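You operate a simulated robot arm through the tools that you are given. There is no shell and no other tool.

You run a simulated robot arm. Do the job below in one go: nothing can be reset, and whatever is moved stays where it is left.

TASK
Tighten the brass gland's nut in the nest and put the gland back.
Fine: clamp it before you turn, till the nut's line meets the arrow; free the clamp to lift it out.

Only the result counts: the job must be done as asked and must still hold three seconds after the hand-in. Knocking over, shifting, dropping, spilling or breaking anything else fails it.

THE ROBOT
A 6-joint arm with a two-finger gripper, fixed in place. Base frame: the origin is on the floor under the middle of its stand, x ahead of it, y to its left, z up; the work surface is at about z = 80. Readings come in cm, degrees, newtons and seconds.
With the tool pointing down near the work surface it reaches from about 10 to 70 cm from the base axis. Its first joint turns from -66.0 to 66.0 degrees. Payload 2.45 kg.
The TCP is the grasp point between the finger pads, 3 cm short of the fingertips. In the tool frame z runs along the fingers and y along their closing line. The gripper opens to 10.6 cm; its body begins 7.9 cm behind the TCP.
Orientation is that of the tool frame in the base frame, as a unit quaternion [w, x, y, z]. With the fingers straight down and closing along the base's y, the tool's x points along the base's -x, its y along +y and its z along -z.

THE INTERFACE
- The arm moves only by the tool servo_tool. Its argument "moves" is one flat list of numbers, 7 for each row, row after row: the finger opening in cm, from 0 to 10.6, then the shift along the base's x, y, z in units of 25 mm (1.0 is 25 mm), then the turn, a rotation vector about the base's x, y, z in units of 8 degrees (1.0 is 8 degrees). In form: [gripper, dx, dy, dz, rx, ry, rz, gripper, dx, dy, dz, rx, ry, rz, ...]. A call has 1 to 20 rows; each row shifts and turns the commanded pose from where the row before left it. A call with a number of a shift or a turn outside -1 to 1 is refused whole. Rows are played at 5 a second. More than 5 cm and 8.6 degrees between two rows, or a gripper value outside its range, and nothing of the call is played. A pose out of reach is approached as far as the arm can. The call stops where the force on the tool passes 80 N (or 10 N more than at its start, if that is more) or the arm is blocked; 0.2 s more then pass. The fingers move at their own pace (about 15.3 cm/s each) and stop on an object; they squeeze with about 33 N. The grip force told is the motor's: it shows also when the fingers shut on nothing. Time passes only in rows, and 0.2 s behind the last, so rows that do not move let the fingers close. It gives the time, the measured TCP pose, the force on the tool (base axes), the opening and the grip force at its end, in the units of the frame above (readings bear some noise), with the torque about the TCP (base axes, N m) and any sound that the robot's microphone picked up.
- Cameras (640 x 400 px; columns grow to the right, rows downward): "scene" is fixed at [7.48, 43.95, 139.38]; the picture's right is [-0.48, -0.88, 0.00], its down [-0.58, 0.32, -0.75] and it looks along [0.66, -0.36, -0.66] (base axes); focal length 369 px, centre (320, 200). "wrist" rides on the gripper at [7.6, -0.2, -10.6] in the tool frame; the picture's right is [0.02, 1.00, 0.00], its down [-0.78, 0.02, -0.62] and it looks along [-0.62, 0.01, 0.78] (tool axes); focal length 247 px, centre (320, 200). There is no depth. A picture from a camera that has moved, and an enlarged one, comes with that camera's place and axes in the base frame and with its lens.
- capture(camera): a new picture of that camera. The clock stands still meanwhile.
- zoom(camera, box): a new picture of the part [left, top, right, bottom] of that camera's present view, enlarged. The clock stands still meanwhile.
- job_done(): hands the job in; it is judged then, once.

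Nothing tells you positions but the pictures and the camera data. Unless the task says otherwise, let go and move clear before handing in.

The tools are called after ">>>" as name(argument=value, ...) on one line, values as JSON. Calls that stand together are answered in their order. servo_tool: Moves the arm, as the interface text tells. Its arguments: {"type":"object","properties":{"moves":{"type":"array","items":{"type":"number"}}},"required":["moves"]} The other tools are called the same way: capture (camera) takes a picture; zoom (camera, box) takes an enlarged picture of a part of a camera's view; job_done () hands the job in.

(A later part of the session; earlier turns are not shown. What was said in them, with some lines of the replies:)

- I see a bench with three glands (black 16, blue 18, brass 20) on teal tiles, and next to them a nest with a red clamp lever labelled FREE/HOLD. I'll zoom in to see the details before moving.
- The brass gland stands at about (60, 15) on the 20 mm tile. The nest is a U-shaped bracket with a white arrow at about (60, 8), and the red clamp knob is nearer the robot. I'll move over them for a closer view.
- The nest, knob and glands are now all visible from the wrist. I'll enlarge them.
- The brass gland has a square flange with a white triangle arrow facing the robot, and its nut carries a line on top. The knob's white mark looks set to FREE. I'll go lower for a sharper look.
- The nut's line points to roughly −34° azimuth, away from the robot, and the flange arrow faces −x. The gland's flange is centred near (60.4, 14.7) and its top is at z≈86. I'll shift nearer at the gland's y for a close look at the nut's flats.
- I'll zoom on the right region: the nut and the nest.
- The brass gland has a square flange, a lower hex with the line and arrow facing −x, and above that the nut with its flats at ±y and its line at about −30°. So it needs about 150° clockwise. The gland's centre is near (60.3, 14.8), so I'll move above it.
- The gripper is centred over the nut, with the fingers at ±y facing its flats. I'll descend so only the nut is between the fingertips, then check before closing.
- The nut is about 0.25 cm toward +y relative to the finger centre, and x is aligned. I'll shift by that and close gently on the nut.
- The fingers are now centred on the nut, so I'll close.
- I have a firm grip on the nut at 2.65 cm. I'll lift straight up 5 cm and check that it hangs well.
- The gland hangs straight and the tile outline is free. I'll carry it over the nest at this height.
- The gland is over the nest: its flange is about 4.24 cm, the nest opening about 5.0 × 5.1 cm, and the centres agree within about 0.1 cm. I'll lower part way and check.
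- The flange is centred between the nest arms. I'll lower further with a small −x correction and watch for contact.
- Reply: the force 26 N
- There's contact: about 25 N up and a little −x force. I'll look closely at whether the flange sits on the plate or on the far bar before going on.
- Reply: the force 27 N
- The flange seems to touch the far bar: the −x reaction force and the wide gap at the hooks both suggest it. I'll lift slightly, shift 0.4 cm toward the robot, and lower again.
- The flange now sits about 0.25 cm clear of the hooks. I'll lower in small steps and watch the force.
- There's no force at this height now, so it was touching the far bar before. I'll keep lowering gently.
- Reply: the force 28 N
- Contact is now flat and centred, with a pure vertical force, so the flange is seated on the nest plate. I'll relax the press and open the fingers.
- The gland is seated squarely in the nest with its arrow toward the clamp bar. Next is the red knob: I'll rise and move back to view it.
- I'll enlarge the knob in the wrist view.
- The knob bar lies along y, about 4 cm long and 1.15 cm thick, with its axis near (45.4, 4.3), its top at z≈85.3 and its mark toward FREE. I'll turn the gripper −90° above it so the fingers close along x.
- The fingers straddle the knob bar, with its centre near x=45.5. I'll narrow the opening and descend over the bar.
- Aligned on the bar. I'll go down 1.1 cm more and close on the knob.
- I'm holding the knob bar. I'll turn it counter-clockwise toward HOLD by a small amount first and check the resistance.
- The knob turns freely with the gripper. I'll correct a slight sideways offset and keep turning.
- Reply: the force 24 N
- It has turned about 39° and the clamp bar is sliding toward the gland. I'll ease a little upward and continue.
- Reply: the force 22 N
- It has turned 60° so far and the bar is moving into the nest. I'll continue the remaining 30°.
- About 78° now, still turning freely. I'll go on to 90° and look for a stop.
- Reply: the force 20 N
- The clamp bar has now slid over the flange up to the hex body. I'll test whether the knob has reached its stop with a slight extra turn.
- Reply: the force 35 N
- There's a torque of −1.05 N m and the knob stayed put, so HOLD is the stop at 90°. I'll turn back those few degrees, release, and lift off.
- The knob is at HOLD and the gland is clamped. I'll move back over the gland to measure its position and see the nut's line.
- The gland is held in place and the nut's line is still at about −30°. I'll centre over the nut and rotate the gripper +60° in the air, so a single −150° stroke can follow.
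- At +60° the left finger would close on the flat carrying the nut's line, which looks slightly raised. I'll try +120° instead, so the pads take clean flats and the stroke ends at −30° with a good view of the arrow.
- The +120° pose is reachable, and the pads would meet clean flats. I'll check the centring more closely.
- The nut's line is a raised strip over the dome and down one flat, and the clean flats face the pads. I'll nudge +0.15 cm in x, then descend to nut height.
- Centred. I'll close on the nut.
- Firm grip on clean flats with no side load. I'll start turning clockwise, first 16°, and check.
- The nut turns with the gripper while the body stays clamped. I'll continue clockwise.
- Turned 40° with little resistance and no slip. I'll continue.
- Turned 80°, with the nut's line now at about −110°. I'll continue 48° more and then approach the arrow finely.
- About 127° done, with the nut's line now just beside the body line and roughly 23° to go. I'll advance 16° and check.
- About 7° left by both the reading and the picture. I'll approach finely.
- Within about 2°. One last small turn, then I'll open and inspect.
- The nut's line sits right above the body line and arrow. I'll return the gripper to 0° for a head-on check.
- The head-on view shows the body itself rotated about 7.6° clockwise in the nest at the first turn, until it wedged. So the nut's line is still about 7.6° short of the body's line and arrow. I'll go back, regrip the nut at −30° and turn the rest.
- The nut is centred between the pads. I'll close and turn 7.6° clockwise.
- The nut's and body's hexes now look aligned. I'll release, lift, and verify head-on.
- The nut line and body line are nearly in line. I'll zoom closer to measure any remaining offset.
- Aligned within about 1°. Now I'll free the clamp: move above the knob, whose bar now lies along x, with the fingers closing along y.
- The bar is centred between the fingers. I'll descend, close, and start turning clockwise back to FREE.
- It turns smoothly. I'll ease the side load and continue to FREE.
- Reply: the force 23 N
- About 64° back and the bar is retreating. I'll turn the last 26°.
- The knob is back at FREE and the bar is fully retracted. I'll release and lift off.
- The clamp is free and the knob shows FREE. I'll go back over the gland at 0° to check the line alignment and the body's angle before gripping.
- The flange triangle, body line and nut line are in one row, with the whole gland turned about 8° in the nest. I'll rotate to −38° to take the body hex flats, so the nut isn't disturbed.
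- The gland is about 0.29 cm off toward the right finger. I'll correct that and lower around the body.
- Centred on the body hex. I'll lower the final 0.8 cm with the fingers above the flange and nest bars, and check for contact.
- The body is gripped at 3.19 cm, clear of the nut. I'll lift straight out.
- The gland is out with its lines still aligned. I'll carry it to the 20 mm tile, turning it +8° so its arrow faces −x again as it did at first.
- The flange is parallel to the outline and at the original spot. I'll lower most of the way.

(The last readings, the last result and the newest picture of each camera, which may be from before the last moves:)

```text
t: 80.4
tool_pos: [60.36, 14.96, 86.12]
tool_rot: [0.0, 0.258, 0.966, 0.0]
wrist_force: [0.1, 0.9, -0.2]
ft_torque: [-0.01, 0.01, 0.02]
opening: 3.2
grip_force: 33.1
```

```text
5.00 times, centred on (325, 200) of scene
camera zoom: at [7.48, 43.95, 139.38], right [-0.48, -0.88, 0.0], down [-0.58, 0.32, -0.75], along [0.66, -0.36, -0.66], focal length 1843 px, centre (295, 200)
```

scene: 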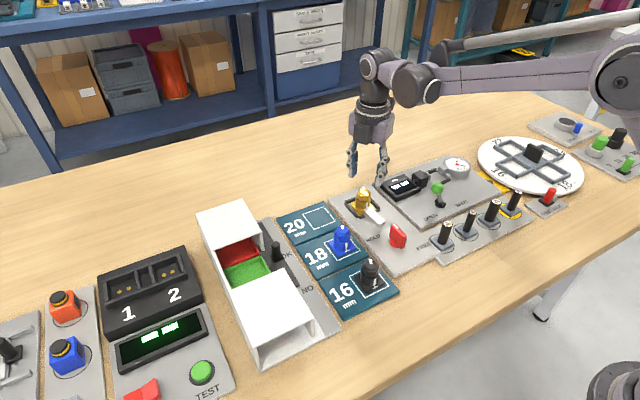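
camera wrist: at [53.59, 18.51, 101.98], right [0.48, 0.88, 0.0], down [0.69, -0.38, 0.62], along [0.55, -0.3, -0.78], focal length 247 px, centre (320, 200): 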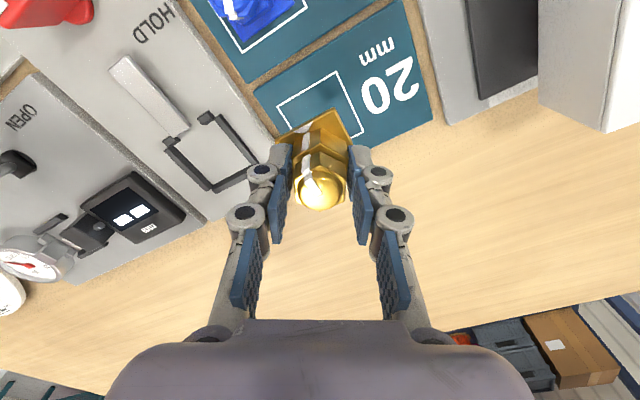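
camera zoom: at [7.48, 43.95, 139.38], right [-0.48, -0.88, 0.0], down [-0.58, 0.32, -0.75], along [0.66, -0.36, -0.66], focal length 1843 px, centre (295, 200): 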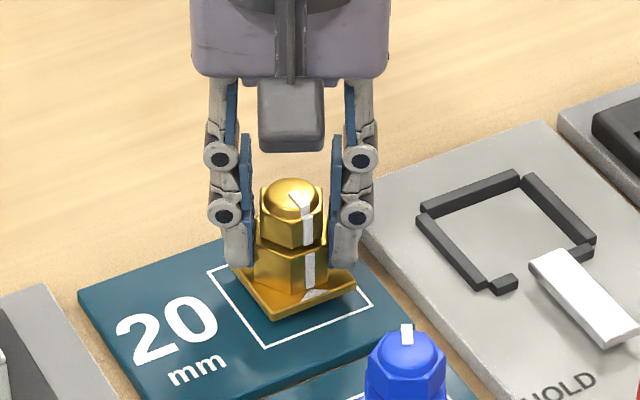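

Inside the outline. I'll lower gently to touch the tile.

>>> servo_tool(moves=[2.4, 0, 0, -0.08, 0, 0, 0, 2.4, 0, 0, -0.06, 0, 0, 0, 2.4, 0, 0, 0, 0, 0, 0])

>>> servo_tool(moves=[2.4, 0, 0, -0.04, 0, 0, 0, 2.4, 0, 0, 0, 0, 0, 0])

```text
t: 81.2
tool_pos: [60.34, 14.97, 85.79]
tool_rot: [0.001, 0.258, 0.966, 0.0]
wrist_force: [-0.5, 0.9, -2.0]
ft_torque: [-0.05, 0.01, 0.0]
opening: 3.22
grip_force: 33.2
```

```text
t: 81.8
tool_pos: [60.47, 15.1, 85.7]
tool_rot: [0.0, 0.258, 0.966, 0.0]
wrist_force: [-0.3, 0.1, 0.2]
ft_torque: [-0.02, 0.02, -0.02]
opening: 3.18
grip_force: 33.4
```

No contact yet, so I'll keep lowering in 1 mm steps.

>>> servo_tool(moves=[2.4, 0, 0, -0.04, 0, 0, 0, 2.4, 0, 0, 0, 0, 0, 0])

>>> servo_tool(moves=[2.4, 0, 0, -0.03, 0, 0, 0, 2.4, 0, 0, 0, 0, 0, 0])

```text
t: 82.4
tool_pos: [60.43, 15.05, 85.58]
tool_rot: [0.0, 0.258, 0.966, 0.0]
wrist_force: [-0.2, -0.6, -1.0]
ft_torque: [-0.01, -0.01, 0.02]
opening: 3.21
grip_force: 33.5
```

```text
t: 83.0
tool_pos: [60.46, 14.96, 85.64]
tool_rot: [0.0, 0.258, 0.966, 0.0]
wrist_force: [0.2, -1.4, -1.7]
ft_torque: [0.01, 0.0, 0.0]
opening: 3.19
grip_force: 33.7
```

Still free. I'll continue in small steps.

>>> servo_tool(moves=[2.4, 0, 0, -0.03, 0, 0, 0, 2.4, 0, 0, 0, 0, 0, 0])

>>> servo_tool(moves=[2.4, 0, 0, -0.03, 0, 0, 0, 2.4, 0, 0, 0, 0, 0, 0])

>>> zoom(camera="scene", box=[295, 180, 355, 230])

```text
t: 83.6
tool_pos: [60.44, 15.04, 85.56]
tool_rot: [-0.001, 0.259, 0.966, -0.001]
wrist_force: [0.7, -0.3, 2.7]
ft_torque: [-0.05, -0.05, -0.02]
opening: 3.21
grip_force: 32.9
```

```text
t: 84.2
tool_pos: [60.39, 15.08, 85.35]
tool_rot: [0.001, 0.258, 0.966, 0.001]
wrist_force: [6.9, 0.6, 25.5]
ft_torque: [0.04, -0.16, -0.01]
opening: 3.2
grip_force: 32.7
```

```text
8.00 times, centred on (325, 205) of scene
camera zoom: at [7.44, 43.94, 139.38], right [-0.48, -0.88, 0.0], down [-0.58, 0.32, -0.75], along [0.66, -0.36, -0.66], focal length 2949 px, centre (280, 160)
```

zoom: 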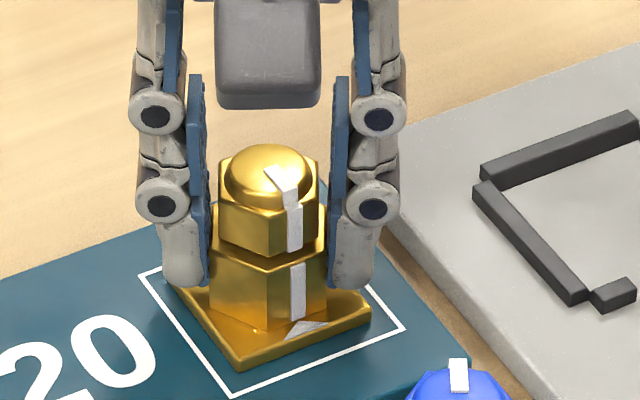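

It's on the tile. I'll relieve the press, open the fingers, and lift straight up.

>>> servo_tool(moves=[2.4, 0, 0, 0.03, 0, 0, 0, 2.4, 0, 0, 0, 0, 0, 0])

>>> servo_tool(moves=[3.8, 0, 0, 0, 0, 0, 0, 5, 0, 0, 0, 0, 0, 0, 5.4, 0, 0, 0, 0, 0, 0, 5.4, 0, 0, 0.4, 0, 0, 0, 5.4, 0, 0, 0.7, 0, 0, 0, 5.4, 0, 0, 0.8, 0, 0, 0, 5.4, 0, 0, 0.8, 0, 0, 0, 5.4, 0, 0, 0, 0, 0, 0])

>>> zoom(camera="wrist", box=[240, 40, 400, 190])

>>> zoom(camera="scene", box=[295, 180, 355, 230])

```text
t: 84.8
tool_pos: [60.33, 14.93, 85.4]
tool_rot: [0.001, 0.259, 0.966, -0.001]
wrist_force: [6.7, 0.6, 19.2]
ft_torque: [0.04, -0.32, 0.02]
opening: 3.23
grip_force: 33.3
```

```text
t: 86.6
tool_pos: [60.25, 14.97, 92.09]
tool_rot: [0.0, 0.257, 0.966, 0.0]
wrist_force: [0.0, 0.2, -0.3]
ft_torque: [0.02, 0.0, 0.0]
opening: 5.4
grip_force: 0.0
```

```text
2.67 times, centred on (320, 115) of wrist
camera zoom: at [53.56, 18.59, 102.84], right [0.48, 0.88, 0.0], down [0.69, -0.38, 0.62], along [0.55, -0.3, -0.78], focal length 659 px, centre (320, 427)
```

zoom: 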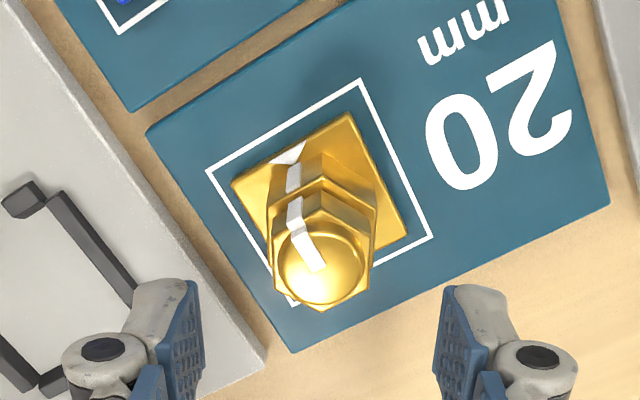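

```text
8.00 times, centred on (325, 205) of scene
camera zoom: at [7.48, 43.95, 139.38], right [-0.48, -0.88, 0.0], down [-0.58, 0.32, -0.75], along [0.66, -0.36, -0.66], focal length 2949 px, centre (280, 160)
```

zoom: 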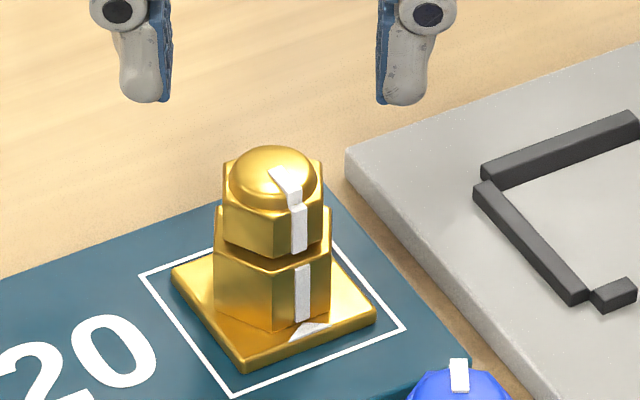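

The gland stands upright inside its outline, with its lines aligned. I'll retreat and do a final check.

>>> servo_tool(moves=[5.4, 0, 0, 0.8, 0, 0, 0, 5.4, -0.3, 0, 0.6, 0, 0, 0.9375, 5.4, -0.6, 0, 0, 0, 0, 0.9375, 5.4, -0.6, 0, 0, 0, 0, 0.9375, 5.4, -0.6, 0, 0, 0, 0, 0.9375, 5.4, 0, 0, 0, 0, 0, 0])

>>> capture(camera="wrist")

>>> zoom(camera="wrist", box=[280, 80, 360, 190])

>>> capture(camera="scene")

```text
t: 88.0
tool_pos: [55.15, 15.02, 95.66]
tool_rot: [0.0, -0.002, 1.0, -0.001]
wrist_force: [0.9, -0.3, 0.3]
ft_torque: [-0.01, -0.03, 0.03]
opening: 5.4
grip_force: 0.0
```

```text
taken
camera wrist: at [47.58, 14.69, 106.35], right [-0.02, 1.0, 0.0], down [0.78, 0.02, 0.62], along [0.62, 0.02, -0.78], focal length 247 px, centre (320, 200)
```

wrist: 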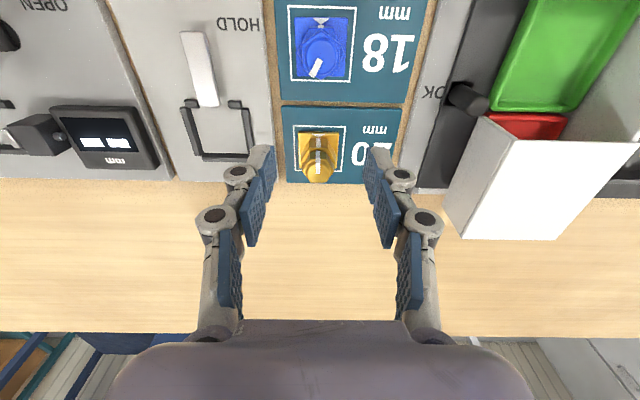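

```text
3.64 times, centred on (320, 135) of wrist
camera zoom: at [47.58, 14.69, 106.35], right [-0.02, 1.0, 0.0], down [0.78, 0.02, 0.62], along [0.62, 0.02, -0.78], focal length 898 px, centre (320, 436)
```

zoom: 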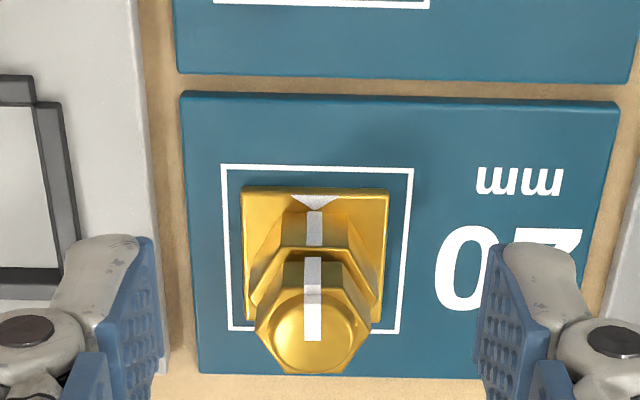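

```text
taken
```

scene: 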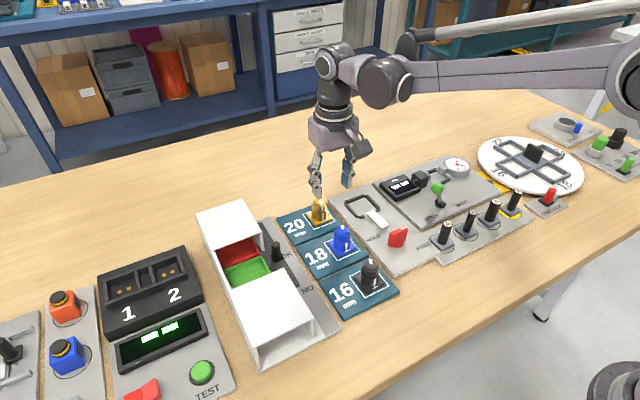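

I'll take one last close look at the alignment.

>>> zoom(camera="wrist", box=[295, 128, 345, 188])

>>> zoom(camera="wrist", box=[300, 128, 340, 160])

```text
6.67 times, centred on (320, 158) of wrist
camera zoom: at [47.58, 14.69, 106.35], right [-0.02, 1.0, 0.0], down [0.78, 0.02, 0.62], along [0.62, 0.02, -0.78], focal length 1646 px, centre (320, 480)
```

zoom: 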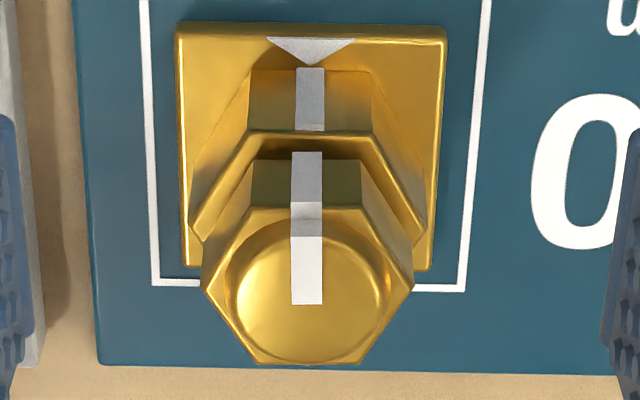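

```text
12.50 times, centred on (320, 144) of wrist
camera zoom: at [47.58, 14.69, 106.35], right [-0.02, 1.0, 0.0], down [0.78, 0.02, 0.62], along [0.62, 0.02, -0.78], focal length 3087 px, centre (320, 900)
```

zoom: 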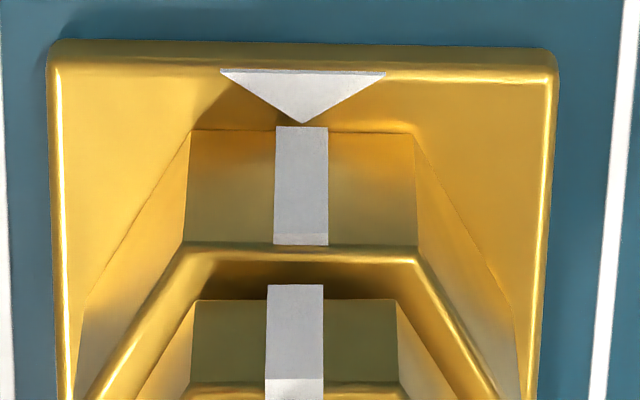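

The brass gland stands in its 20 mm outline with the triangle, body line and nut line in one row. The knob is back at FREE, nothing else has moved, and the gripper is clear, so I'm handing in.

>>> job_done()

```text
The job is handed in.
```

The brass gland's nut is tightened to its arrow, and the gland is back upright inside its outline on the 20 mm tile. The job is handed in; I've had no verdict back.

- **Clamping:** I seated the gland in the nest and turned the red knob 90° to its HOLD stop before turning the nut.
- **Turning:** The nut went about 157° clockwise in two strokes. The gland's body shifted about 8° in the nest early in the first stroke, so I turned the nut the extra amount to match.
- **Alignment:** In the last close-up, the flange triangle, body line and nut line sit in one row. I estimate they are within 1–2° of each other.
- **Freeing and return:** I turned the knob back to FREE and lifted the gland by its body so the nut wasn't disturbed. I set it down with its arrow facing the robot, as it was at the start.

In the final pictures nothing else looks moved or knocked over, and the gripper is open and clear of everything.
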